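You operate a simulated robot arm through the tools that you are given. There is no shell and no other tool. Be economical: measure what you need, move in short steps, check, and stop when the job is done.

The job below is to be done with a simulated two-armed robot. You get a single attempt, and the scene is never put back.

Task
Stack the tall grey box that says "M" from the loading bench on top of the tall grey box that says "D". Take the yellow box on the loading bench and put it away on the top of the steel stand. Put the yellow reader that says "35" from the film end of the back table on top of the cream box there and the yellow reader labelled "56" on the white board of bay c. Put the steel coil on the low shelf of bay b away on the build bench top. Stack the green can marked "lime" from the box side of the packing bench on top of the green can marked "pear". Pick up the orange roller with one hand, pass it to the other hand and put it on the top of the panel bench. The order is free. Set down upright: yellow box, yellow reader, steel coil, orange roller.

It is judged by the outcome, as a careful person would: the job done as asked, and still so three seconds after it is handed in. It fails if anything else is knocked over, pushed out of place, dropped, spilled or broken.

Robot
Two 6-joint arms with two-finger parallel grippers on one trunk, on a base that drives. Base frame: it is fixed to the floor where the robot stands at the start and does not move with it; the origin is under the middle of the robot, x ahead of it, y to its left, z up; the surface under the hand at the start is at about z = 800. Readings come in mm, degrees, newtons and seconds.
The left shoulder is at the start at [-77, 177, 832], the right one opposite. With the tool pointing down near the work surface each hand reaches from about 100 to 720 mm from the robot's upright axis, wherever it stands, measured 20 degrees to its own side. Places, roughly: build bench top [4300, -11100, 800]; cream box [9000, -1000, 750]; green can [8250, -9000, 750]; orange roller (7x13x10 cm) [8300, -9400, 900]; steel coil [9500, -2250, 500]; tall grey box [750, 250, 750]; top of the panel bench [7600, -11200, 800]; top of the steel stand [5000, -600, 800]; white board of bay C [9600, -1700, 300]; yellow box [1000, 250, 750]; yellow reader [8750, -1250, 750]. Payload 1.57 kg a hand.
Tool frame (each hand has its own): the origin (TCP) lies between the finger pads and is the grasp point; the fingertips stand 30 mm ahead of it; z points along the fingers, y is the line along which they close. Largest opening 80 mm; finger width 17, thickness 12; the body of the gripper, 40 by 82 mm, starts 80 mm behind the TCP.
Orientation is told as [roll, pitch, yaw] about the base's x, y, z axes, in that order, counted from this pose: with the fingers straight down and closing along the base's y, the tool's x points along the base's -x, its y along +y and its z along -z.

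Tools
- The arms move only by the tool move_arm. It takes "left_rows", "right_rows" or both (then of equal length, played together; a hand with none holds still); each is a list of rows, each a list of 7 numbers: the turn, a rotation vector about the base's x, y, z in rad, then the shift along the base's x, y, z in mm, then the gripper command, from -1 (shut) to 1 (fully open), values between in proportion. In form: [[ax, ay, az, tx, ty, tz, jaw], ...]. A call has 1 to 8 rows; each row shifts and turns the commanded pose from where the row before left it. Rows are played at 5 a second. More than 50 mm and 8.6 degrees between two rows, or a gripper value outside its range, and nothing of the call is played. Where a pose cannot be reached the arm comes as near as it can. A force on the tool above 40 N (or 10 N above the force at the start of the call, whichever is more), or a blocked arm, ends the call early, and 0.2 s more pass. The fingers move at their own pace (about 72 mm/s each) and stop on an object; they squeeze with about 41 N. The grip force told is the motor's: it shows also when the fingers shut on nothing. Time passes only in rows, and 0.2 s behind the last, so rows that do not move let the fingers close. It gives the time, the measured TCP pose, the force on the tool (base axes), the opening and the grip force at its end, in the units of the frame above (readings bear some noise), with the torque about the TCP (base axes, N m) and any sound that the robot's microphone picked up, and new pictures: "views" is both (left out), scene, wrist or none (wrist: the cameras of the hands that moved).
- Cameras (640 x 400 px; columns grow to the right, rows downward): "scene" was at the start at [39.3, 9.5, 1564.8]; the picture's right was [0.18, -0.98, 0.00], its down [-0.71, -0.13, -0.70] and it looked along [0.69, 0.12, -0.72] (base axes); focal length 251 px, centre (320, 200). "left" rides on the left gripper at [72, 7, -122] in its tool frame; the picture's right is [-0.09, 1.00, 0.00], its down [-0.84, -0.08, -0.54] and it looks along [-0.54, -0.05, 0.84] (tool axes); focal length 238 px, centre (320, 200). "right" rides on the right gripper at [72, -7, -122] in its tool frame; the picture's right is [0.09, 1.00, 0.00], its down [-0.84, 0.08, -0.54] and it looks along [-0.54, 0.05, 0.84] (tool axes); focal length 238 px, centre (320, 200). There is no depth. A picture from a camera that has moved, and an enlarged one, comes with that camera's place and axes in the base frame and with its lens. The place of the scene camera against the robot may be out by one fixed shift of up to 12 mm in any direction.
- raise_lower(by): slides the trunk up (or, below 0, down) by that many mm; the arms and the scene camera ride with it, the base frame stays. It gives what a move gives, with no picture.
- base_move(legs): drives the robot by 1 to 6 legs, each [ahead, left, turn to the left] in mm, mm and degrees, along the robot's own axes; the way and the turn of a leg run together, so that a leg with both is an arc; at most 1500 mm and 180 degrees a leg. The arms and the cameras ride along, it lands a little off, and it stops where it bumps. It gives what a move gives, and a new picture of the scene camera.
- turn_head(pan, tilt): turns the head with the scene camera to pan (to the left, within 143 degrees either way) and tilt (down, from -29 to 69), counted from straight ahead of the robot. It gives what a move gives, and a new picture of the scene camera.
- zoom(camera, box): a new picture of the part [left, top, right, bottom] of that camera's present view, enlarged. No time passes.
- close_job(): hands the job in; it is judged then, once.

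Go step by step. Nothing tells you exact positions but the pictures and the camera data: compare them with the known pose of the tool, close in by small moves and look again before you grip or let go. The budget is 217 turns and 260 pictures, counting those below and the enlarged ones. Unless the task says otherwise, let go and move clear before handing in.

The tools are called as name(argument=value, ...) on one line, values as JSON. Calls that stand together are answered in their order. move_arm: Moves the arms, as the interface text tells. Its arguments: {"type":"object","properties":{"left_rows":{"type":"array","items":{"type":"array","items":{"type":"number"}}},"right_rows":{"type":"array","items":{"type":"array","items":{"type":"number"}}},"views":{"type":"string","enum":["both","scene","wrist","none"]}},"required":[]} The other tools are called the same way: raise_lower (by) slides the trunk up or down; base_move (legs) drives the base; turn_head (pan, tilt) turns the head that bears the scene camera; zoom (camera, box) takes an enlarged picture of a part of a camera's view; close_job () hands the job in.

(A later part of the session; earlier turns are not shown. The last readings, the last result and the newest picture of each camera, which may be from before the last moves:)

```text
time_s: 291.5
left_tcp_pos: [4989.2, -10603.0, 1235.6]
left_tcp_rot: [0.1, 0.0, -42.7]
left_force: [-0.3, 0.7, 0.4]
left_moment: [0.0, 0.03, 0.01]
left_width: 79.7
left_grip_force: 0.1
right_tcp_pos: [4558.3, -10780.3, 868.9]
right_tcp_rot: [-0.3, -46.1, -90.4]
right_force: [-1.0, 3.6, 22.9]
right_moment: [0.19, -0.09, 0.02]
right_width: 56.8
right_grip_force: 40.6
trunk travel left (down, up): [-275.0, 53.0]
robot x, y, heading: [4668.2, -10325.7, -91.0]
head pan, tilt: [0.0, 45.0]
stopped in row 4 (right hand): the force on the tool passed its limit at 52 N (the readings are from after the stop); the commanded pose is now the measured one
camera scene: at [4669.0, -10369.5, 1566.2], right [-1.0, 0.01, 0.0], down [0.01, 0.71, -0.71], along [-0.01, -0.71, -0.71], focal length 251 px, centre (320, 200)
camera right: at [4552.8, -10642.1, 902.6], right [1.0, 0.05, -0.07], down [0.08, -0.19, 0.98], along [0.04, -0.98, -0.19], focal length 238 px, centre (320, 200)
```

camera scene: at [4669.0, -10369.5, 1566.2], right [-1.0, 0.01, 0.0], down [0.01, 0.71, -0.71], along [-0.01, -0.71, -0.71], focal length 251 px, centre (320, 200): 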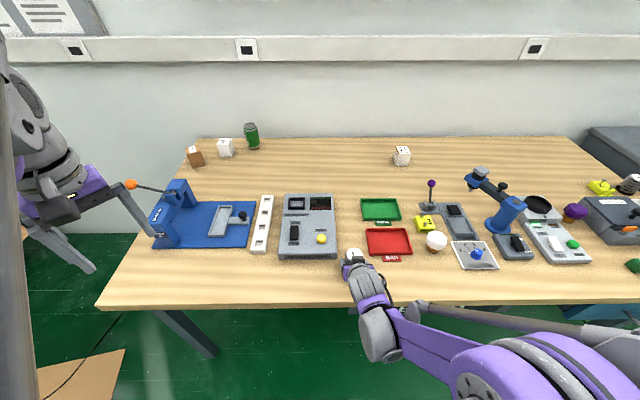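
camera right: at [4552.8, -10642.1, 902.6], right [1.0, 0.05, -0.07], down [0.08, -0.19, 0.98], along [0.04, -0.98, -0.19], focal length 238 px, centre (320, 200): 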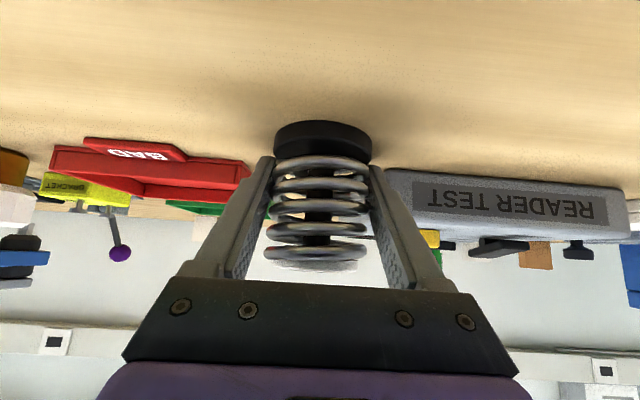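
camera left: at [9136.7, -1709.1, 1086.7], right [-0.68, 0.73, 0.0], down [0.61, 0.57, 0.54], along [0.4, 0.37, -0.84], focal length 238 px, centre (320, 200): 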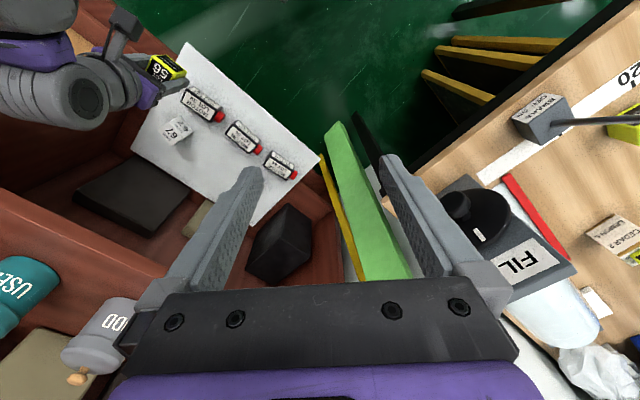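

zoom(camera="right", box=[240, 90, 400, 290])

zoom(camera="scene", box=[310, 220, 410, 300])

```text
2.00 times, centred on (320, 190) of right
camera zoom: at [4552.8, -10642.1, 902.6], right [1.0, 0.05, -0.07], down [0.08, -0.19, 0.98], along [0.04, -0.98, -0.19], focal length 477 px, centre (320, 220)
```

zoom: 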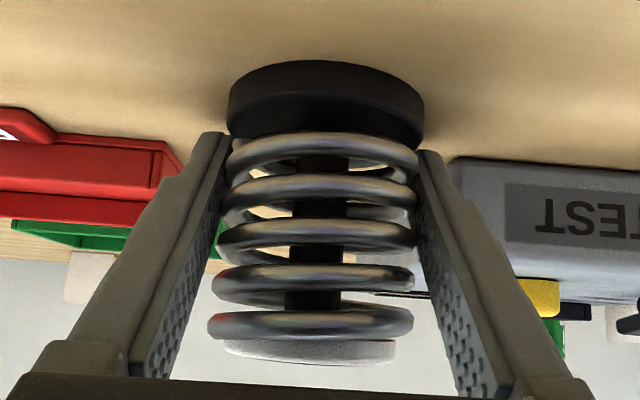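

```text
5.00 times, centred on (360, 260) of scene
camera zoom: at [4669.0, -10369.5, 1566.2], right [-1.0, 0.01, 0.0], down [0.01, 0.71, -0.71], along [-0.01, -0.71, -0.71], focal length 1256 px, centre (120, -100)
```

zoom: 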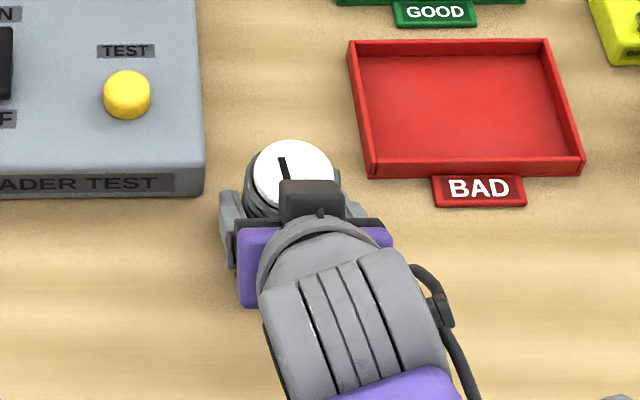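

It rests on the bench upright. I ease up 1 mm and open.

move_arm(right_rows=[[0, 0, 0, 0, 0, 1, -1], [0, 0, 0, 0, 0, 0, 0.6], [0, 0, 0, 0, 0, 0, 1], [0, 0, 0, 0, 0, 0, 1]], views="wrist")

```text
time_s: 292.5
left_tcp_pos: [4987.8, -10606.2, 1235.4]
left_tcp_rot: [0.2, 0.0, -42.6]
left_force: [-0.4, -0.8, -0.2]
left_moment: [-0.01, 0.07, 0.0]
left_width: 79.8
left_grip_force: 0.0
right_tcp_pos: [4556.0, -10779.9, 868.0]
right_tcp_rot: [-0.3, -45.7, -90.6]
right_force: [0.2, -0.1, -0.4]
right_moment: [0.01, 0.03, 0.02]
right_width: 80.0
right_grip_force: 0.1
trunk travel left (down, up): [-275.0, 53.0]
robot x, y, heading: [4669.7, -10329.5, -91.1]
head pan, tilt: [0.0, 45.0]
camera right: at [4552.3, -10642.9, 902.2], right [1.0, 0.05, -0.07], down [0.08, -0.2, 0.98], along [0.04, -0.98, -0.2], focal length 238 px, centre (320, 200)
```

right: 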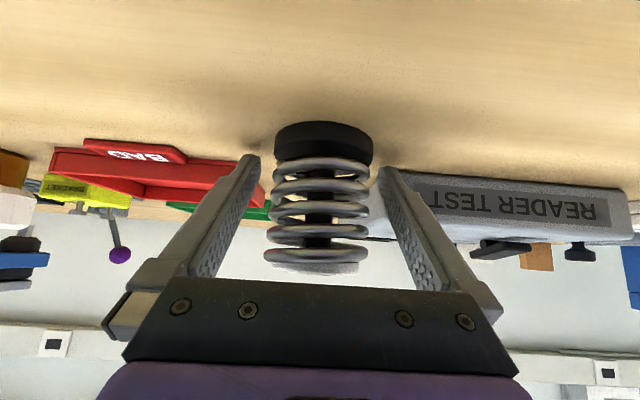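

I withdraw straight back, then raise.

move_arm(right_rows=[[0, 0, 0, 0, 40, 0, 1], [0, 0, 0, 0, 45, 0, 1], [0, 0, 0, 0, 45, 5, 1], [0, 0, 0, 0, 30, 30, 1], [0, 0.131, 0, 0, 0, 45, 1], [0, 0, 0, 0, 0, 45, 1]], views="scene")

zoom(camera="scene", box=[310, 200, 410, 300])

```text
time_s: 293.9
left_tcp_pos: [4988.6, -10603.7, 1235.7]
left_tcp_rot: [0.2, -0.1, -42.6]
left_force: [0.1, 0.0, 0.3]
left_moment: [0.01, -0.04, 0.03]
left_width: 80.0
left_grip_force: 0.0
right_tcp_pos: [4561.0, -10617.7, 992.6]
right_tcp_rot: [-11.0, -45.4, -82.8]
right_force: [-1.0, 0.2, 0.6]
right_moment: [0.01, 0.04, -0.03]
right_width: 80.0
right_grip_force: 0.1
trunk travel left (down, up): [-275.0, 53.0]
robot x, y, heading: [4666.2, -10327.1, -90.7]
head pan, tilt: [0.0, 45.0]
camera scene: at [4668.3, -10370.9, 1565.9], right [-1.0, 0.01, 0.0], down [0.01, 0.71, -0.71], along [-0.01, -0.71, -0.71], focal length 251 px, centre (320, 200)
```

scene: 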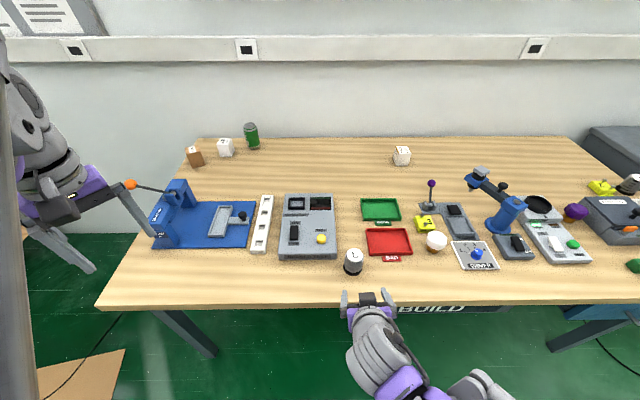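

```text
4.00 times, centred on (360, 250) of scene
camera zoom: at [4668.3, -10370.9, 1565.9], right [-1.0, 0.01, 0.0], down [0.01, 0.71, -0.71], along [-0.01, -0.71, -0.71], focal length 1005 px, centre (160, 0)
```

zoom: 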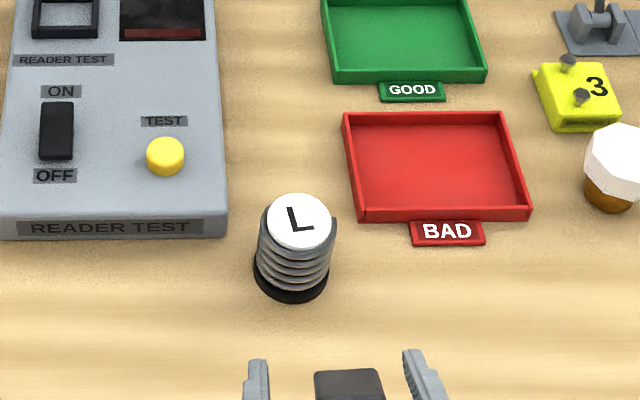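

The coil stands upright on the build bench. I straighten the right wrist and drive along the rear side toward the packing bench.

move_arm(right_rows=[[0, -0.131, 0, 0, 0, 20, 1], [0.131, 0, 0, 0, 0, 20, 1], [0.131, 0, 0, 0, 0, 20, 1], [0.131, 0, 0, 0, 0, 20, 1], [0.131, 0, 0, 0, 0, 20, 1], [0.131, 0, 0, 0, 0, 20, 1], [0.131, 0, 0, 0, 0, 0, 1]], views="none")

base_move(legs=[[-230, 0, 0.7], [0, 1450, 0], [0, 700, 0]])

turn_head(pan=120, tilt=15)

turn_head(pan=60, tilt=20)

```text
time_s: 295.5
left_tcp_pos: [4987.7, -10607.2, 1235.0]
left_tcp_rot: [0.2, 0.0, -42.6]
left_force: [-0.5, 0.6, 0.8]
left_moment: [0.01, -0.02, 0.03]
left_width: 80.1
left_grip_force: 0.0
right_tcp_pos: [4556.2, -10620.5, 1113.4]
right_tcp_rot: [-0.6, -0.5, -90.2]
right_force: [0.5, 0.1, 0.0]
right_moment: [0.03, 0.02, -0.03]
right_width: 79.8
right_grip_force: 0.0
trunk travel left (down, up): [-275.0, 53.0]
robot x, y, heading: [4668.7, -10325.9, -91.1]
head pan, tilt: [0.0, 45.0]
```

```text
time_s: 316.0
left_tcp_pos: [7148.8, -10434.1, 1234.8]
left_tcp_rot: [0.1, 0.0, -43.8]
left_force: [-0.5, 0.3, 0.0]
left_moment: [-0.01, -0.01, -0.02]
left_width: 80.2
left_grip_force: 0.1
right_tcp_pos: [6717.3, -10440.8, 1112.7]
right_tcp_rot: [-0.6, -0.6, -91.5]
right_force: [-0.1, -0.6, 0.4]
right_moment: [0.0, -0.03, 0.0]
right_width: 79.9
right_grip_force: 0.0
trunk travel left (down, up): [-275.0, 53.0]
robot x, y, heading: [6833.5, -10148.3, -92.1]
head pan, tilt: [0.0, 45.0]
camera scene: at [6834.0, -10194.2, 1565.9], right [-1.0, 0.03, 0.0], down [0.02, 0.71, -0.71], along [-0.02, -0.71, -0.71], focal length 251 px, centre (320, 200)
```

scene: 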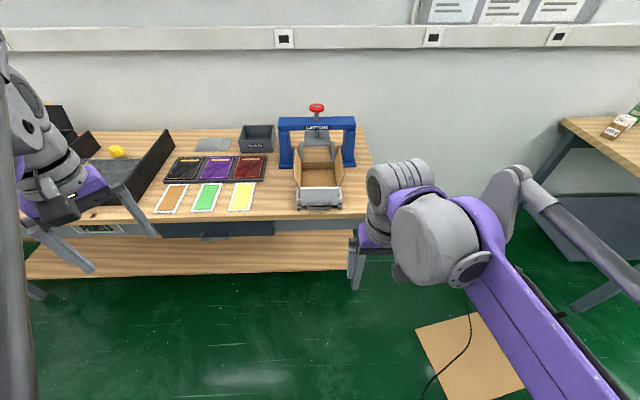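

```text
time_s: 318.0
left_tcp_pos: [7148.3, -10433.7, 1234.9]
left_tcp_rot: [0.1, 0.0, -43.9]
left_force: [-0.1, 0.1, 0.5]
left_moment: [-0.01, -0.01, -0.01]
left_width: 79.9
left_grip_force: 0.1
right_tcp_pos: [6716.8, -10441.0, 1113.9]
right_tcp_rot: [-0.5, -0.6, -91.4]
right_force: [-0.5, -0.3, -0.2]
right_moment: [0.04, 0.02, 0.0]
right_width: 80.1
right_grip_force: 0.0
trunk travel left (down, up): [-275.0, 53.0]
robot x, y, heading: [6834.3, -10150.7, -91.8]
head pan, tilt: [120.0, 15.0]
camera scene: at [6919.2, -10069.1, 1612.7], right [0.47, -0.88, 0.0], down [-0.23, -0.12, -0.97], along [0.85, 0.45, -0.26], focal length 251 px, centre (320, 200)
```

scene: 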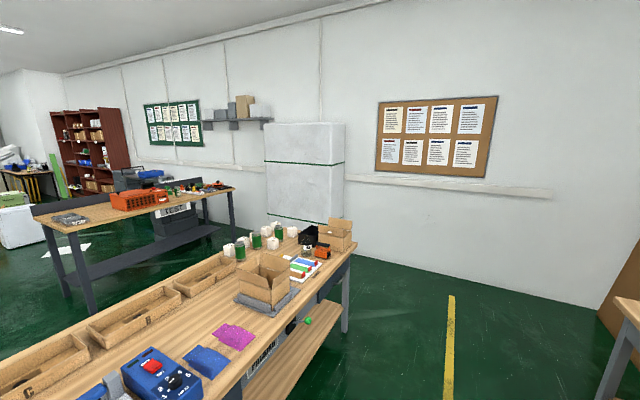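

```text
time_s: 319.3
left_tcp_pos: [7149.0, -10434.8, 1233.8]
left_tcp_rot: [0.1, -0.1, -43.8]
left_force: [-1.0, -0.1, 0.7]
left_moment: [-0.01, -0.02, 0.01]
left_width: 80.2
left_grip_force: 0.1
right_tcp_pos: [6716.7, -10440.7, 1112.0]
right_tcp_rot: [-0.6, -0.7, -91.5]
right_force: [0.7, 0.0, 0.5]
right_moment: [0.0, 0.0, 0.03]
right_width: 79.8
right_grip_force: 0.0
trunk travel left (down, up): [-275.0, 53.0]
robot x, y, heading: [6833.6, -10146.1, -91.9]
head pan, tilt: [60.0, 20.0]
camera scene: at [6915.8, -10162.2, 1604.6], right [-0.53, -0.85, 0.0], down [-0.29, 0.18, -0.94], along [0.8, -0.5, -0.34], focal length 251 px, centre (320, 200)
```

scene: 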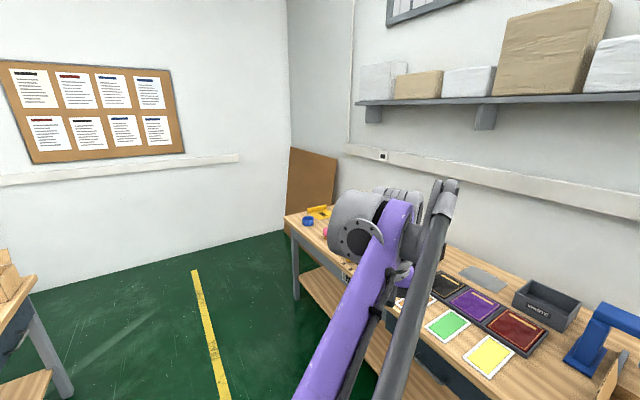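

The orange roller is at the packing bench's rear corner, near (8330,-9345). I turn to face +y and drive to the bench's rear side.

base_move(legs=[[0, 0, 91], [0, 0, 91], [0, -1400, 0], [300, 0, 0]])

turn_head(pan=0, tilt=40)

```text
time_s: 340.9
left_tcp_pos: [7890.6, -9575.1, 1234.1]
left_tcp_rot: [0.0, -0.1, 137.1]
left_force: [0.3, -0.5, 0.8]
left_moment: [0.01, 0.0, 0.04]
left_width: 80.2
left_grip_force: 0.1
right_tcp_pos: [8321.5, -9563.1, 1113.7]
right_tcp_rot: [-0.5, -0.7, 89.4]
right_force: [0.0, 0.3, -0.4]
right_moment: [-0.03, -0.02, 0.0]
right_width: 80.0
right_grip_force: 0.0
trunk travel left (down, up): [-275.0, 53.0]
robot x, y, heading: [8209.1, -9856.1, 88.9]
head pan, tilt: [60.0, 20.0]
camera scene: at [8129.8, -9853.4, 1604.5], right [0.52, 0.86, 0.0], down [0.29, -0.18, -0.94], along [-0.8, 0.49, -0.34], focal length 251 px, centre (320, 200)
```

scene: 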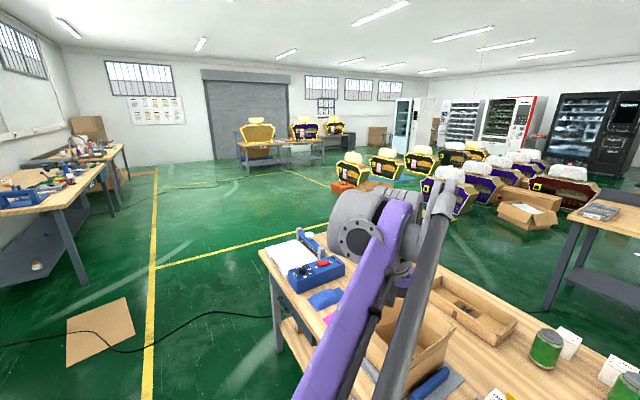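

```text
time_s: 342.2
left_tcp_pos: [7889.9, -9576.1, 1234.9]
left_tcp_rot: [0.1, -0.1, 137.1]
left_force: [-0.9, -0.4, 0.5]
left_moment: [0.0, -0.02, -0.01]
left_width: 80.1
left_grip_force: 0.0
right_tcp_pos: [8322.4, -9561.5, 1113.1]
right_tcp_rot: [-0.6, -0.7, 89.4]
right_force: [0.3, -0.4, 0.2]
right_moment: [-0.02, -0.01, 0.02]
right_width: 79.8
right_grip_force: 0.1
trunk travel left (down, up): [-275.0, 53.0]
robot x, y, heading: [8211.5, -9853.7, 89.0]
head pan, tilt: [0.0, 40.0]
camera scene: at [8211.0, -9816.5, 1573.2], right [1.0, -0.02, 0.0], down [-0.01, -0.64, -0.77], along [0.01, 0.77, -0.64], focal length 251 px, centre (320, 200)
```

scene: 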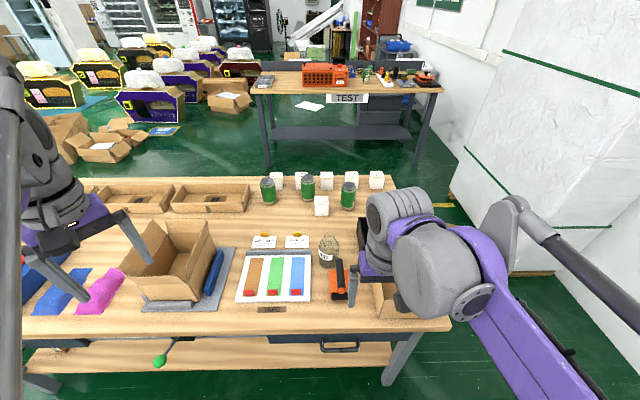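

zoom(camera="scene", box=[300, 220, 400, 310])

zoom(camera="scene", box=[250, 160, 390, 230])

```text
4.44 times, centred on (350, 265) of scene
camera zoom: at [8211.0, -9816.5, 1573.2], right [1.0, -0.02, 0.0], down [-0.01, -0.64, -0.77], along [0.01, 0.77, -0.64], focal length 1116 px, centre (187, -89)
```

zoom: 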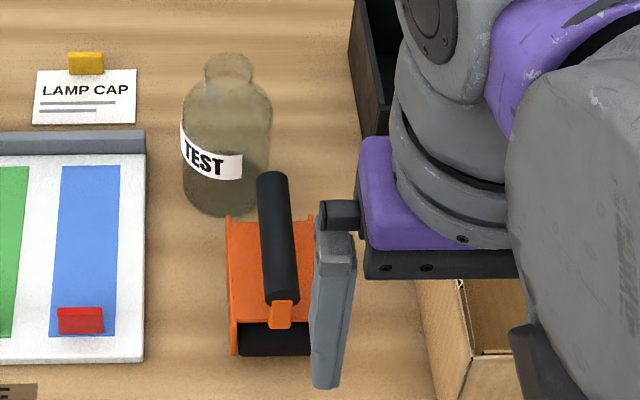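

```text
4.57 times, centred on (320, 195) of scene
camera zoom: at [8211.0, -9816.5, 1573.2], right [1.0, -0.02, 0.0], down [-0.01, -0.64, -0.77], along [0.01, 0.77, -0.64], focal length 1148 px, centre (320, 223)
```

zoom: 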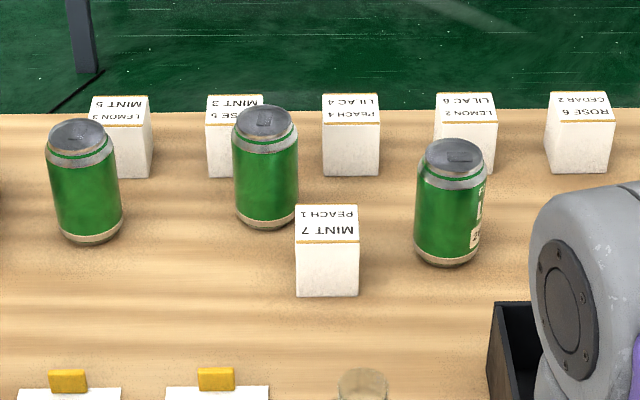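

The roller is at about (8283,-9345) with a black handle bar on top. I bring the right hand over to inspect it.

move_arm(right_rows=[[0, 0, 0, -20, 40, -10, 1], [0, 0, 0, -15, 45, -10, 1], [0, 0, 0, -4, 45, -10, 1], [0, 0, 0, 0, 30, -20, 1], [0, 0, 0, 0, 0, -20, 1], [0, 0, 0, 0, 0, 0, 1]], views="wrist")

zoom(camera="right", box=[230, 70, 410, 250])

```text
time_s: 343.6
left_tcp_pos: [7890.5, -9576.0, 1235.7]
left_tcp_rot: [0.2, -0.1, 137.0]
left_force: [0.0, 0.0, -0.2]
left_moment: [0.02, -0.01, -0.01]
left_width: 80.0
left_grip_force: 0.0
right_tcp_pos: [8283.3, -9404.5, 1045.8]
right_tcp_rot: [-0.7, -0.7, 89.4]
right_force: [-0.1, 0.4, 0.1]
right_moment: [0.02, 0.0, 0.01]
right_width: 80.0
right_grip_force: 0.1
trunk travel left (down, up): [-275.0, 53.0]
robot x, y, heading: [8208.3, -9855.1, 89.0]
head pan, tilt: [0.0, 40.0]
camera right: at [8287.8, -9477.9, 1166.9], right [-1.0, -0.08, -0.01], down [-0.07, 0.83, 0.55], along [-0.04, 0.55, -0.83], focal length 238 px, centre (320, 200)
```

right: 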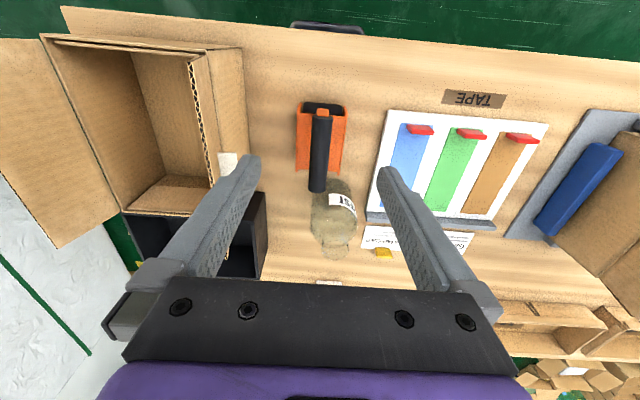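

```text
2.22 times, centred on (320, 160) of right
camera zoom: at [8287.8, -9477.9, 1166.9], right [-1.0, -0.08, -0.01], down [-0.07, 0.83, 0.55], along [-0.04, 0.55, -0.83], focal length 530 px, centre (320, 289)
```

zoom: 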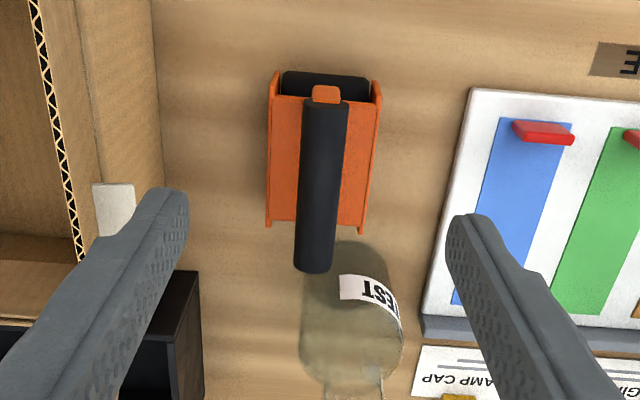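

I tilt the right hand about 35° forward and come closer to judge the handle's height.

move_arm(right_rows=[[0.122, 0, 0, 0, -10, 0, 1], [0.122, 0, 0, 0, -10, 0, 1], [0.122, 0, 0, 0, -10, -10, 1], [0.122, 0, 0, 0, -10, -20, 1], [0.122, 0, 0, 0, -10, -20, 1], [0, 0, 0, 0, 0, -20, 1], [0, 0, 0, 0, 0, 0, 1]], views="wrist")

zoom(camera="right", box=[240, 130, 400, 250])

```text
time_s: 345.2
left_tcp_pos: [7889.5, -9575.1, 1233.7]
left_tcp_rot: [0.1, -0.1, 137.1]
left_force: [-0.2, -0.9, -0.7]
left_moment: [0.02, -0.01, -0.01]
left_width: 80.0
left_grip_force: 0.0
right_tcp_pos: [8285.1, -9454.3, 973.9]
right_tcp_rot: [-0.1, -35.6, 89.2]
right_force: [0.7, 0.0, 0.0]
right_moment: [-0.01, 0.01, 0.03]
right_width: 80.0
right_grip_force: 0.0
trunk travel left (down, up): [-275.0, 53.0]
robot x, y, heading: [8207.0, -9859.6, 88.7]
head pan, tilt: [0.0, 40.0]
camera right: at [8289.7, -9584.1, 1030.6], right [-1.0, -0.06, -0.06], down [-0.07, 0.36, 0.93], along [-0.04, 0.93, -0.37], focal length 238 px, centre (320, 200)
```

right: 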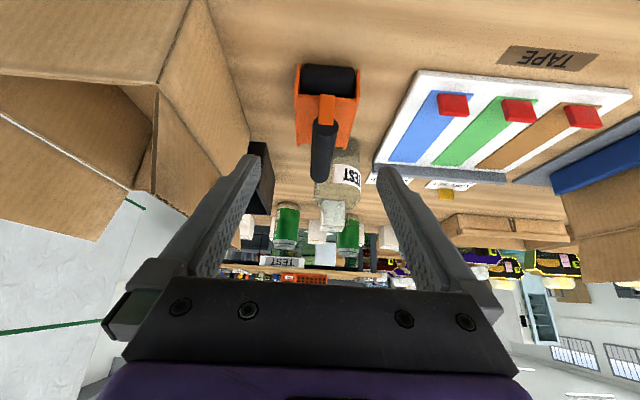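

```text
3.33 times, centred on (320, 190) of right
camera zoom: at [8289.7, -9584.1, 1030.6], right [-1.0, -0.06, -0.06], down [-0.07, 0.36, 0.93], along [-0.04, 0.93, -0.37], focal length 794 px, centre (320, 233)
```

zoom: 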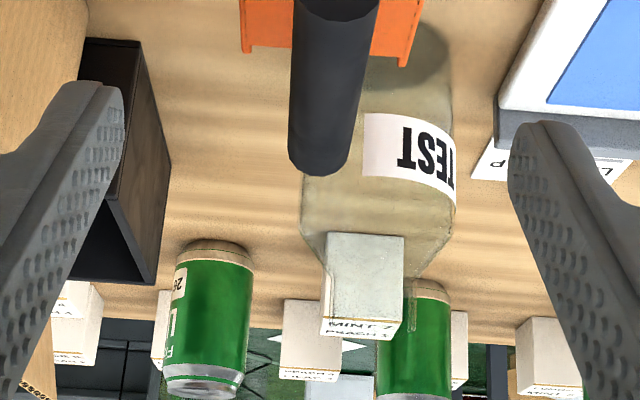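

The handle lies at x≈8281, y -9408…-9313, axis z≈880. I approach along the tool direction and grip near its front end at y≈-9385.

move_arm(right_rows=[[0, 0, 0, -2, 27, -36, 1], [0, 0, 0, -2, 25, -33, 1], [0, 0, 0, 0, 17, -21, 1], [0, 0, 0, 0, 0, 0, 1]], views="both")

zoom(camera="right", box=[220, 60, 420, 260])

```text
time_s: 346.2
left_tcp_pos: [7889.1, -9576.7, 1234.5]
left_tcp_rot: [0.2, -0.1, 137.1]
left_force: [0.5, 1.0, 0.1]
left_moment: [0.02, 0.04, -0.03]
left_width: 80.0
left_grip_force: 0.0
right_tcp_pos: [8277.4, -9385.7, 883.1]
right_tcp_rot: [0.0, -35.7, 89.2]
right_force: [-0.4, 0.0, 0.0]
right_moment: [0.01, 0.03, 0.01]
right_width: 79.9
right_grip_force: 0.2
trunk travel left (down, up): [-275.0, 53.0]
robot x, y, heading: [8208.0, -9857.0, 89.0]
head pan, tilt: [0.0, 40.0]
camera scene: at [8211.1, -9816.9, 1573.2], right [1.0, -0.02, 0.0], down [-0.01, -0.64, -0.77], along [0.01, 0.77, -0.64], focal length 251 px, centre (320, 200)
camera right: at [8282.5, -9515.1, 940.1], right [-1.0, -0.06, -0.06], down [-0.07, 0.36, 0.93], along [-0.04, 0.93, -0.37], focal length 238 px, centre (320, 200)
```

scene: 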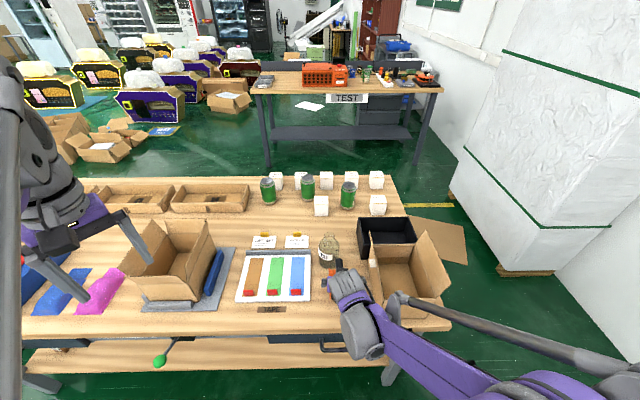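
right: 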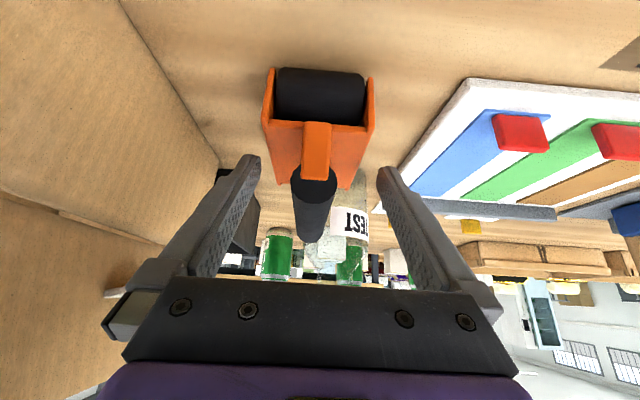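

```text
2.00 times, centred on (320, 160) of right
camera zoom: at [8282.5, -9515.1, 940.1], right [-1.0, -0.06, -0.06], down [-0.07, 0.36, 0.93], along [-0.04, 0.93, -0.37], focal length 477 px, centre (320, 280)
```

zoom: 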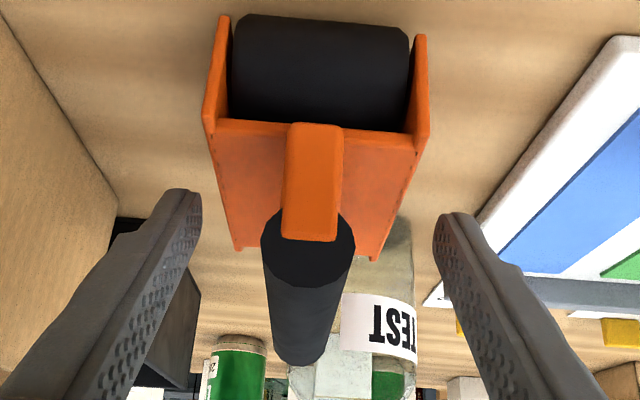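

I shift 15 mm further onto the handle and close.

move_arm(right_rows=[[0, 0, 0, 3, 15, 2, 1], [0, 0, 0, 0, 0, 0, 1], [0, 0, 0, 0, 0, 0, -1], [0, 0, 0, 0, 0, 0, -1], [0, 0, 0, 0, 0, 0, -1], [0, 0, 0, 0, 0, 0, -1]], views="wrist")

```text
time_s: 347.6
left_tcp_pos: [7891.1, -9575.7, 1235.5]
left_tcp_rot: [0.1, 0.0, 137.1]
left_force: [0.3, 0.4, 0.3]
left_moment: [0.04, 0.05, 0.01]
left_width: 79.8
left_grip_force: 0.0
right_tcp_pos: [8281.8, -9369.1, 885.1]
right_tcp_rot: [0.0, -35.6, 89.2]
right_force: [-0.5, 0.5, -0.1]
right_moment: [0.03, -0.05, 0.16]
right_width: 23.4
right_grip_force: 35.8
trunk travel left (down, up): [-275.0, 53.0]
robot x, y, heading: [8210.7, -9856.4, 88.9]
head pan, tilt: [0.0, 40.0]
camera right: at [8287.1, -9499.2, 943.1], right [-1.0, -0.06, -0.06], down [-0.07, 0.37, 0.93], along [-0.04, 0.93, -0.37], focal length 238 px, centre (320, 200)
```

right: 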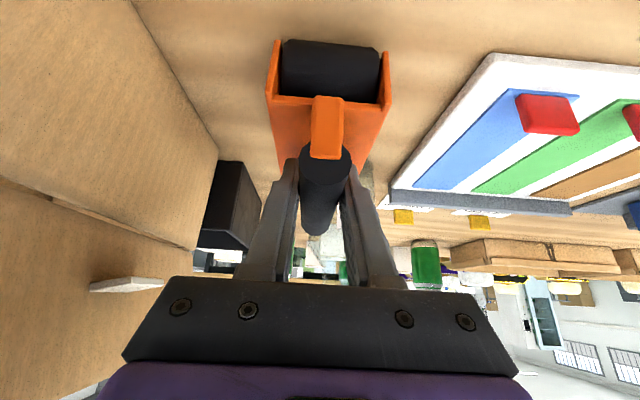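

Gripped on the handle. I lift straight up.

move_arm(right_rows=[[0, 0, 0, 0, 0, 20, -1], [0, 0, 0, 0, 0, 40, -1], [0, 0, 0, 0, 0, 45, -1], [0, 0, 0, 0, -20, 40, -1], [0, 0, 0, 0, -30, 0, -1], [0, 0, 0, 0, 0, 0, -1]], views="both")

```text
time_s: 349.0
left_tcp_pos: [7888.1, -9574.4, 1234.9]
left_tcp_rot: [0.2, 0.0, 137.1]
left_force: [-0.3, -0.2, -0.1]
left_moment: [0.0, 0.01, -0.02]
left_width: 79.8
left_grip_force: 0.0
right_tcp_pos: [8282.7, -9419.7, 1027.4]
right_tcp_rot: [-0.1, -35.6, 89.2]
right_force: [0.2, 0.1, -3.2]
right_moment: [-0.07, 0.02, 0.02]
right_width: 23.5
right_grip_force: 35.8
trunk travel left (down, up): [-275.0, 53.0]
robot x, y, heading: [8210.2, -9853.1, 88.5]
head pan, tilt: [0.0, 40.0]
camera scene: at [8211.0, -9815.4, 1573.1], right [1.0, -0.02, 0.0], down [-0.01, -0.64, -0.77], along [0.01, 0.77, -0.64], focal length 251 px, centre (320, 200)
camera right: at [8287.3, -9549.1, 1085.8], right [-1.0, -0.06, -0.06], down [-0.07, 0.37, 0.93], along [-0.04, 0.93, -0.37], focal length 238 px, centre (320, 200)
```

scene: 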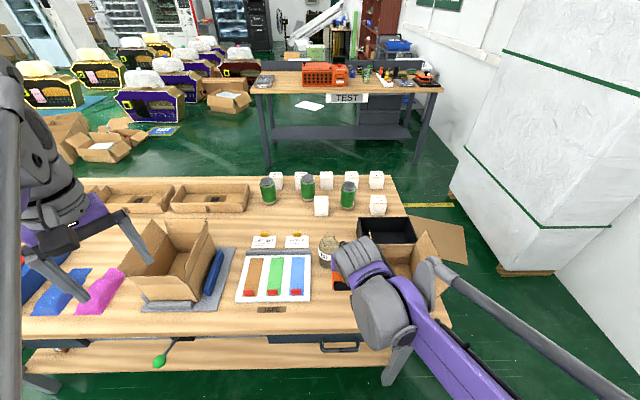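
right: 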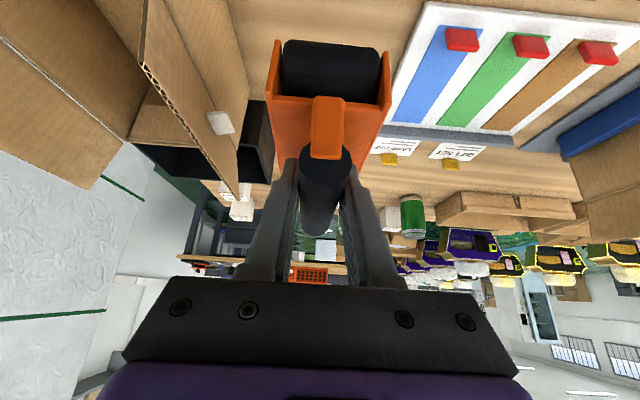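

The roller hangs level and firm. I back the base off and rotate both wrists for the handover.

base_move(legs=[[-220, 0, 1]])

move_arm(left_rows=[[0, 0, -0.15, 0, 0, 0, 1], [0, 0, -0.15, 0, 0, 0, 1], [0, 0, -0.15, 0, 0, 0, 1], [0, 0, -0.15, 0, 0, 0, 1], [0, 0, -0.15, 0, 0, 0, 1], [0, 0, -0.15, 0, 0, 0, 1], [0, 0, -0.15, 0, 0, 0, 1], [0, 0, -0.15, 0, 0, 0, 1]], right_rows=[[0, 0, 0.15, 0, 0, 0, -1], [0, 0, 0.15, 0, 0, 0, -1], [0, 0, 0.15, 0, 0, 0, -1], [0, 0, 0.15, 0, 0, 0, -1], [0, 0, 0.15, 0, 0, 0, -1], [0, 0, 0.15, 0, 0, 0, -1], [0, 0, 0.15, 0, 0, 0, -1], [0, 0, 0.15, 0, 0, 0, -1]], views="none")

move_arm(left_rows=[[0, 0, -0.15, 0, 0, 0, 1], [0, 0, -0.15, 0, 0, 0, 1], [0, 0, -0.15, 0, 0, 0, 1], [0, 0, -0.15, 0, 0, 0, 1], [0, 0, -0.15, 0, 0, 0, 1], [0, 0, -0.15, 0, 0, 0, 1], [0, 0, -0.15, 0, 0, 0, 1], [0, 0, -0.15, 0, 0, 0, 1]], right_rows=[[0, 0, 0.15, 0, 0, 0, -1], [0, 0, 0.15, 0, 0, 0, -1], [0, 0, 0.07, 0, 0, 0, -1], [0, 0, 0, 0, 0, 0, -1], [0, 0, 0, 0, 0, 0, -1], [0, 0, 0, 0, 0, 0, -1], [0, 0, 0, 0, 0, 0, -1], [0, 0, 0, 0, 0, 0, -1]], views="both")

```text
time_s: 350.7
left_tcp_pos: [7883.7, -9802.6, 1234.8]
left_tcp_rot: [0.0, -0.1, 138.0]
left_force: [-0.8, 0.2, 0.2]
left_moment: [-0.01, 0.01, -0.02]
left_width: 80.2
left_grip_force: 0.0
right_tcp_pos: [8273.1, -9640.1, 1029.6]
right_tcp_rot: [-0.1, -35.6, 90.1]
right_force: [-0.2, 0.0, -3.3]
right_moment: [-0.03, -0.03, 0.0]
right_width: 23.7
right_grip_force: 35.9
trunk travel left (down, up): [-275.0, 53.0]
robot x, y, heading: [8206.4, -10076.2, 89.5]
head pan, tilt: [0.0, 40.0]
camera scene: at [8207.9, -10038.6, 1573.2], right [1.0, 0.0, 0.0], down [0.0, -0.64, -0.77], along [0.0, 0.77, -0.64], focal length 251 px, centre (320, 200)
```

scene: 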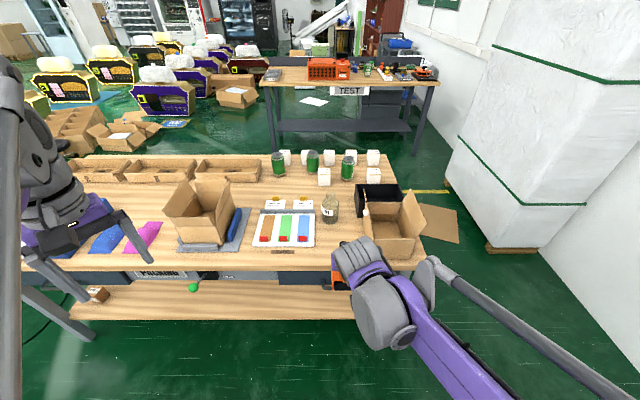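

```text
time_s: 352.5
left_tcp_pos: [7883.8, -9801.5, 1236.0]
left_tcp_rot: [0.2, 0.0, 69.0]
left_force: [0.7, 0.2, 0.0]
left_moment: [-0.05, -0.02, 0.01]
left_width: 80.0
left_grip_force: 0.1
right_tcp_pos: [8273.4, -9640.0, 1028.5]
right_tcp_rot: [-0.2, -35.7, 159.0]
right_force: [0.5, 0.3, -4.0]
right_moment: [0.03, -0.03, 0.02]
right_width: 23.5
right_grip_force: 35.3
trunk travel left (down, up): [-275.0, 53.0]
robot x, y, heading: [8211.2, -10078.3, 89.6]
head pan, tilt: [0.0, 40.0]
```

```text
time_s: 354.3
left_tcp_pos: [7884.5, -9803.1, 1234.1]
left_tcp_rot: [0.0, -0.2, 0.4]
left_force: [-0.4, -1.4, -0.2]
left_moment: [0.0, 0.0, 0.03]
left_width: 80.1
left_grip_force: 0.0
right_tcp_pos: [8273.6, -9641.0, 1028.8]
right_tcp_rot: [0.0, -35.7, -180.1]
right_force: [0.7, 0.1, -3.4]
right_moment: [0.01, -0.04, 0.01]
right_width: 23.6
right_grip_force: 35.4
trunk travel left (down, up): [-275.0, 53.0]
robot x, y, heading: [8204.4, -10075.8, 89.8]
head pan, tilt: [0.0, 40.0]
camera scene: at [8208.0, -10038.6, 1573.1], right [1.0, 0.0, 0.0], down [0.0, -0.64, -0.77], along [0.0, 0.77, -0.64], focal length 251 px, centre (320, 200)
camera right: at [8402.4, -9635.1, 1086.5], right [0.07, -1.0, -0.06], down [-0.36, -0.08, 0.93], along [-0.93, -0.05, -0.37], focal length 238 px, centre (320, 200)
camera left: at [7813.0, -9797.2, 1356.1], right [0.09, 1.0, 0.0], down [0.84, -0.07, 0.54], along [0.54, -0.04, -0.84], focal length 238 px, centre (320, 200)
```

scene: 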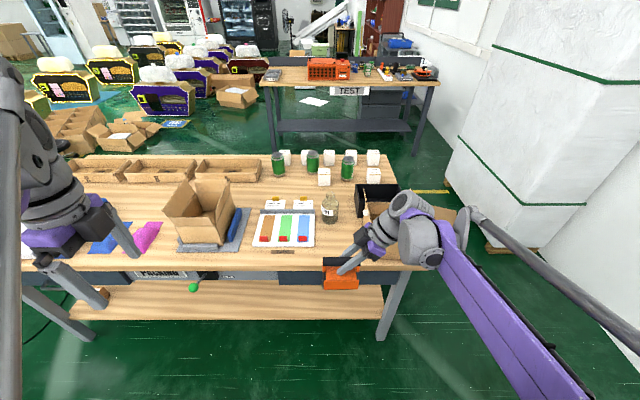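
right: 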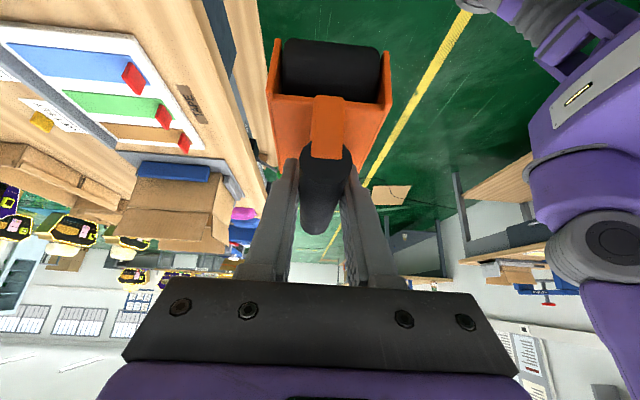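
left: 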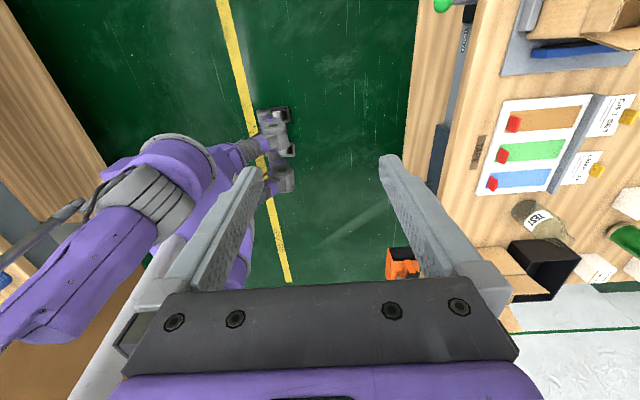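

Both wrists are in place. The handle's free end should be around x 8216–8240, y -9641, z≈1036. I bring the left hand above it.

move_arm(left_rows=[[0, -0.15, 0, 40, 20, -5, 1], [0, 0, 0, 40, 20, -5, 1], [0, 0, 0, 40, 20, -5, 1], [0, 0, 0, 40, 20, -5, 1], [0, 0, 0, 40, 20, -5, 1], [0, 0, 0, 40, 20, -5, 1], [0, 0, 0, 30, 20, -10, 1], [0, 0, 0, 0, 0, 0, 1]], views="both")

```text
time_s: 356.1
left_tcp_pos: [8153.0, -9661.7, 1196.5]
left_tcp_rot: [0.0, -8.7, 0.7]
left_force: [0.7, 1.0, -0.9]
left_moment: [-0.02, 0.02, 0.01]
left_width: 80.1
left_grip_force: 0.0
right_tcp_pos: [8272.0, -9641.2, 1029.0]
right_tcp_rot: [-0.1, -35.6, -180.0]
right_force: [0.6, 0.3, -2.8]
right_moment: [0.04, -0.05, -0.02]
right_width: 23.9
right_grip_force: 36.0
trunk travel left (down, up): [-275.0, 53.0]
robot x, y, heading: [8205.1, -10077.6, 89.9]
head pan, tilt: [0.0, 40.0]
camera scene: at [8207.5, -10039.4, 1573.1], right [1.0, 0.0, 0.0], down [0.0, -0.64, -0.77], along [0.0, 0.77, -0.64], focal length 251 px, centre (320, 200)
camera left: at [8064.1, -9656.7, 1307.0], right [0.08, 1.0, 0.01], down [0.75, -0.07, 0.66], along [0.66, -0.04, -0.75], focal length 238 px, centre (320, 200)
```

scene: 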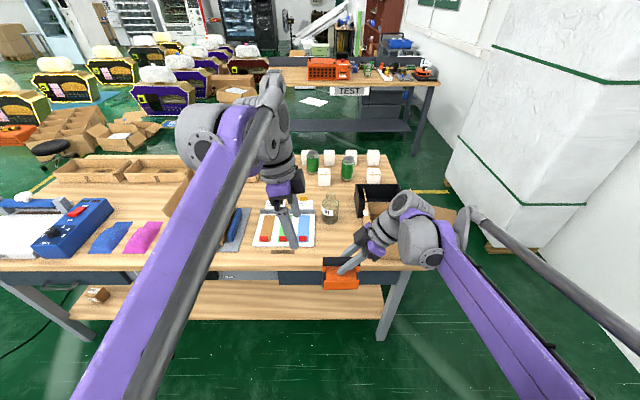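
left: 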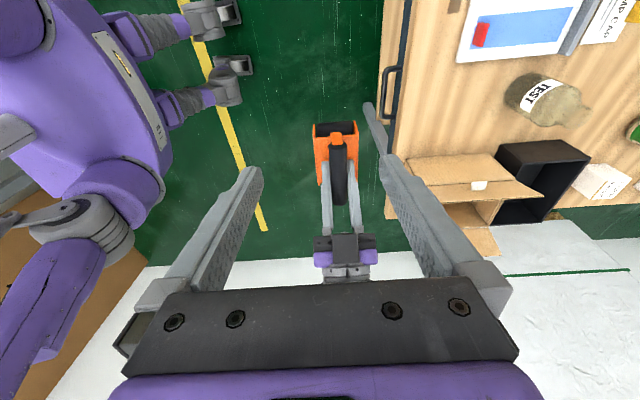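

zoom(camera="left", box=[280, 100, 400, 280])

zoom(camera="scene", box=[290, 220, 400, 300])

```text
2.22 times, centred on (340, 190) of left
camera zoom: at [8064.1, -9656.7, 1307.0], right [0.08, 1.0, 0.01], down [0.75, -0.07, 0.66], along [0.66, -0.04, -0.75], focal length 530 px, centre (276, 222)
```

zoom: 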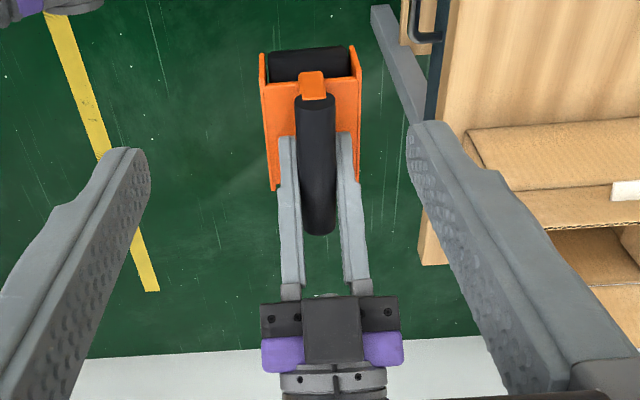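

```text
5.00 times, centred on (345, 260) of scene
camera zoom: at [8207.5, -10039.4, 1573.1], right [1.0, 0.0, 0.0], down [0.0, -0.64, -0.77], along [0.0, 0.77, -0.64], focal length 1256 px, centre (195, -100)
```

zoom: 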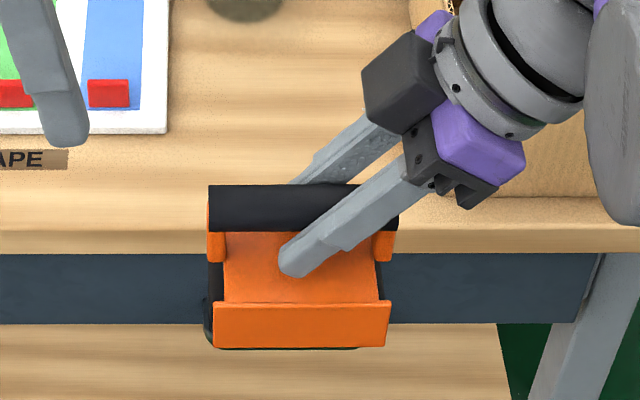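

The handle spans about x 8214–8313 with the right hand gripping near its middle, so the left hand takes the left end at x≈8230. I move over it and partly descend.

move_arm(left_rows=[[0, 0, 0, 40, 10, 0, 1], [0, 0, 0, 36, 9, 0, 1], [0, 0, 0, 0, 0, -45, 1], [0, 0, 0, 0, 0, -40, 1], [0, 0, 0, 0, 0, 0, 1]], views="both")

zoom(camera="left", box=[220, 100, 420, 280])

zoom(camera="scene", box=[290, 190, 400, 300])

```text
time_s: 357.3
left_tcp_pos: [8229.4, -9645.1, 1109.3]
left_tcp_rot: [0.1, -8.6, 0.6]
left_force: [-0.9, -0.7, 0.5]
left_moment: [0.0, 0.01, -0.02]
left_width: 80.1
left_grip_force: 0.0
right_tcp_pos: [8272.8, -9641.9, 1030.4]
right_tcp_rot: [-0.1, -35.4, -180.1]
right_force: [1.1, 0.4, -3.6]
right_moment: [-0.01, -0.05, -0.02]
right_width: 23.5
right_grip_force: 35.8
trunk travel left (down, up): [-275.0, 53.0]
robot x, y, heading: [8204.6, -10076.3, 89.8]
head pan, tilt: [0.0, 40.0]
camera scene: at [8208.0, -10038.8, 1573.2], right [1.0, 0.0, 0.0], down [0.0, -0.64, -0.77], along [0.0, 0.77, -0.64], focal length 251 px, centre (320, 200)
camera left: at [8140.7, -9640.5, 1219.0], right [0.08, 1.0, 0.01], down [0.75, -0.07, 0.66], along [0.66, -0.04, -0.75], focal length 238 px, centre (320, 200)
```

scene: 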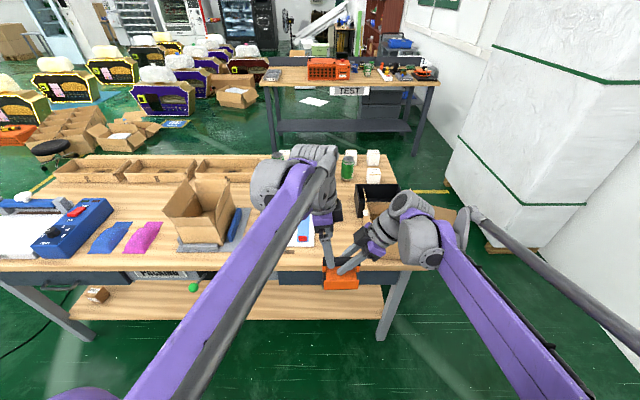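
left: 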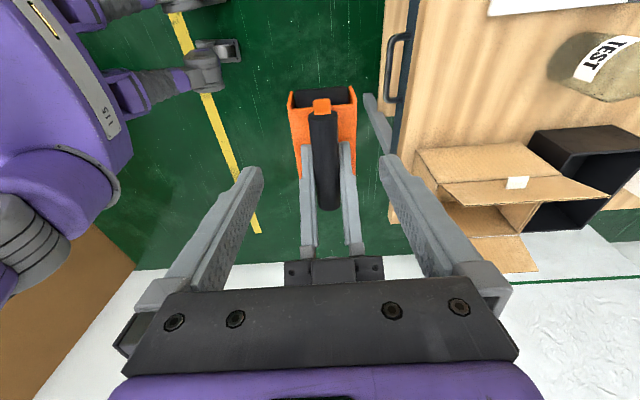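

```text
2.22 times, centred on (320, 190) of left
camera zoom: at [8140.7, -9640.5, 1219.0], right [0.08, 1.0, 0.01], down [0.75, -0.07, 0.66], along [0.66, -0.04, -0.75], focal length 530 px, centre (320, 222)
```

zoom: 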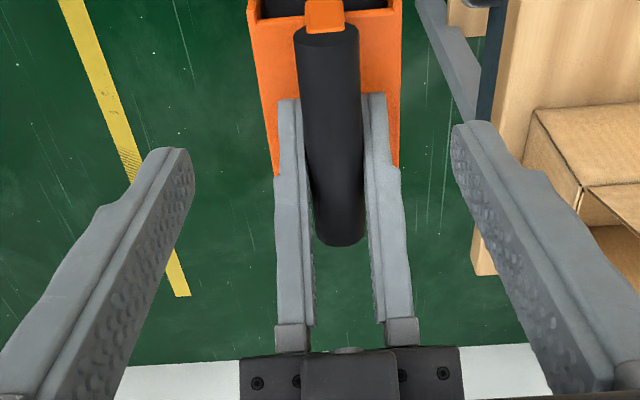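

```text
3.64 times, centred on (345, 245) of scene
camera zoom: at [8208.0, -10038.8, 1573.2], right [1.0, 0.0, 0.0], down [0.0, -0.64, -0.77], along [0.0, 0.77, -0.64], focal length 913 px, centre (229, 36)
```

zoom: 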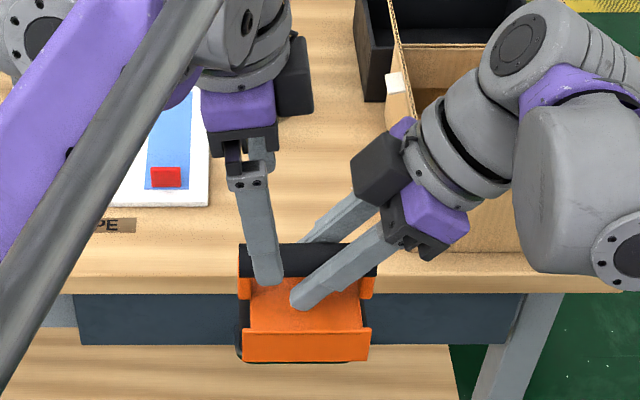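

Alignment looks right. I descend and close the left hand on the handle end.

move_arm(left_rows=[[0, 0, 0, -3, 3, -40, 1], [0, 0, 0, 0, 0, -34, 1], [0, 0, 0, 0, 0, 0, 1]], views="both")

zoom(camera="scene", box=[290, 190, 400, 300])

```text
time_s: 358.1
left_tcp_pos: [8229.1, -9644.4, 1036.2]
left_tcp_rot: [0.1, -8.7, 0.6]
left_force: [-0.2, 0.2, -0.4]
left_moment: [-0.01, 0.02, 0.01]
left_width: 80.1
left_grip_force: 0.1
right_tcp_pos: [8272.1, -9640.3, 1028.4]
right_tcp_rot: [-0.1, -35.6, -180.0]
right_force: [0.1, -0.2, -3.5]
right_moment: [-0.01, -0.02, 0.01]
right_width: 23.3
right_grip_force: 35.4
trunk travel left (down, up): [-275.0, 53.0]
robot x, y, heading: [8208.7, -10076.9, 89.7]
head pan, tilt: [0.0, 40.0]
camera scene: at [8207.9, -10038.8, 1573.2], right [1.0, 0.0, 0.0], down [0.0, -0.64, -0.77], along [0.0, 0.77, -0.64], focal length 251 px, centre (320, 200)
camera left: at [8140.3, -9639.6, 1145.8], right [0.08, 1.0, 0.01], down [0.75, -0.07, 0.66], along [0.66, -0.04, -0.75], focal length 238 px, centre (320, 200)
```

scene: 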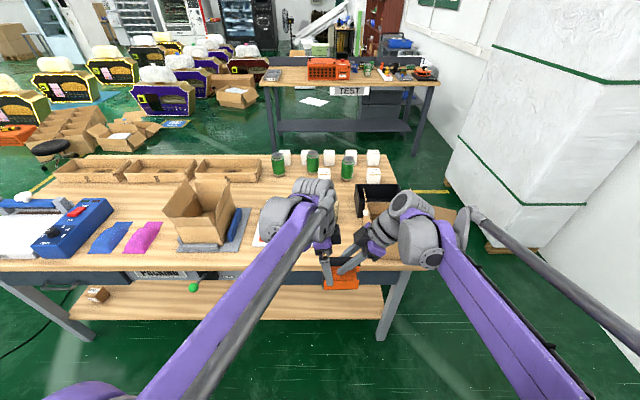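
left: 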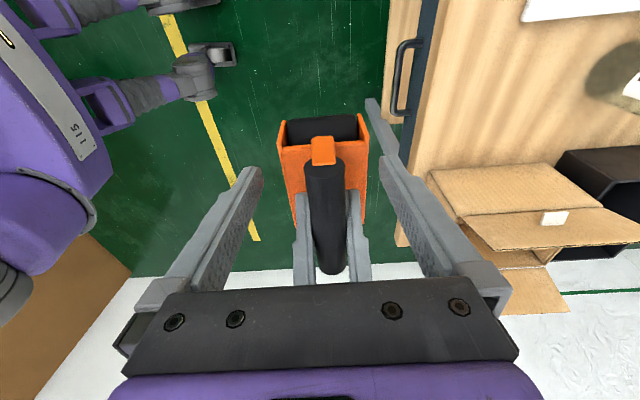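

```text
3.64 times, centred on (345, 245) of scene
camera zoom: at [8207.9, -10038.8, 1573.2], right [1.0, 0.0, 0.0], down [0.0, -0.64, -0.77], along [0.0, 0.77, -0.64], focal length 913 px, centre (229, 36)
```

zoom: 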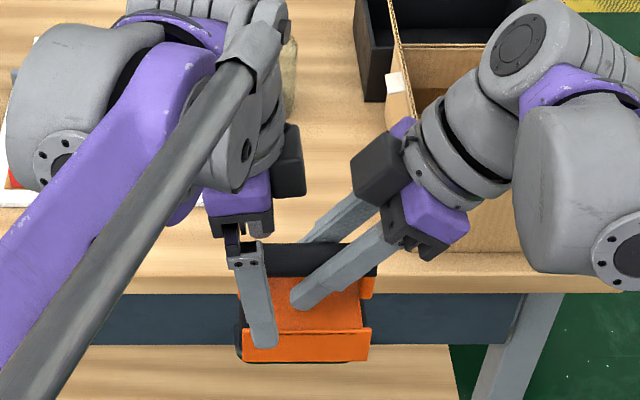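

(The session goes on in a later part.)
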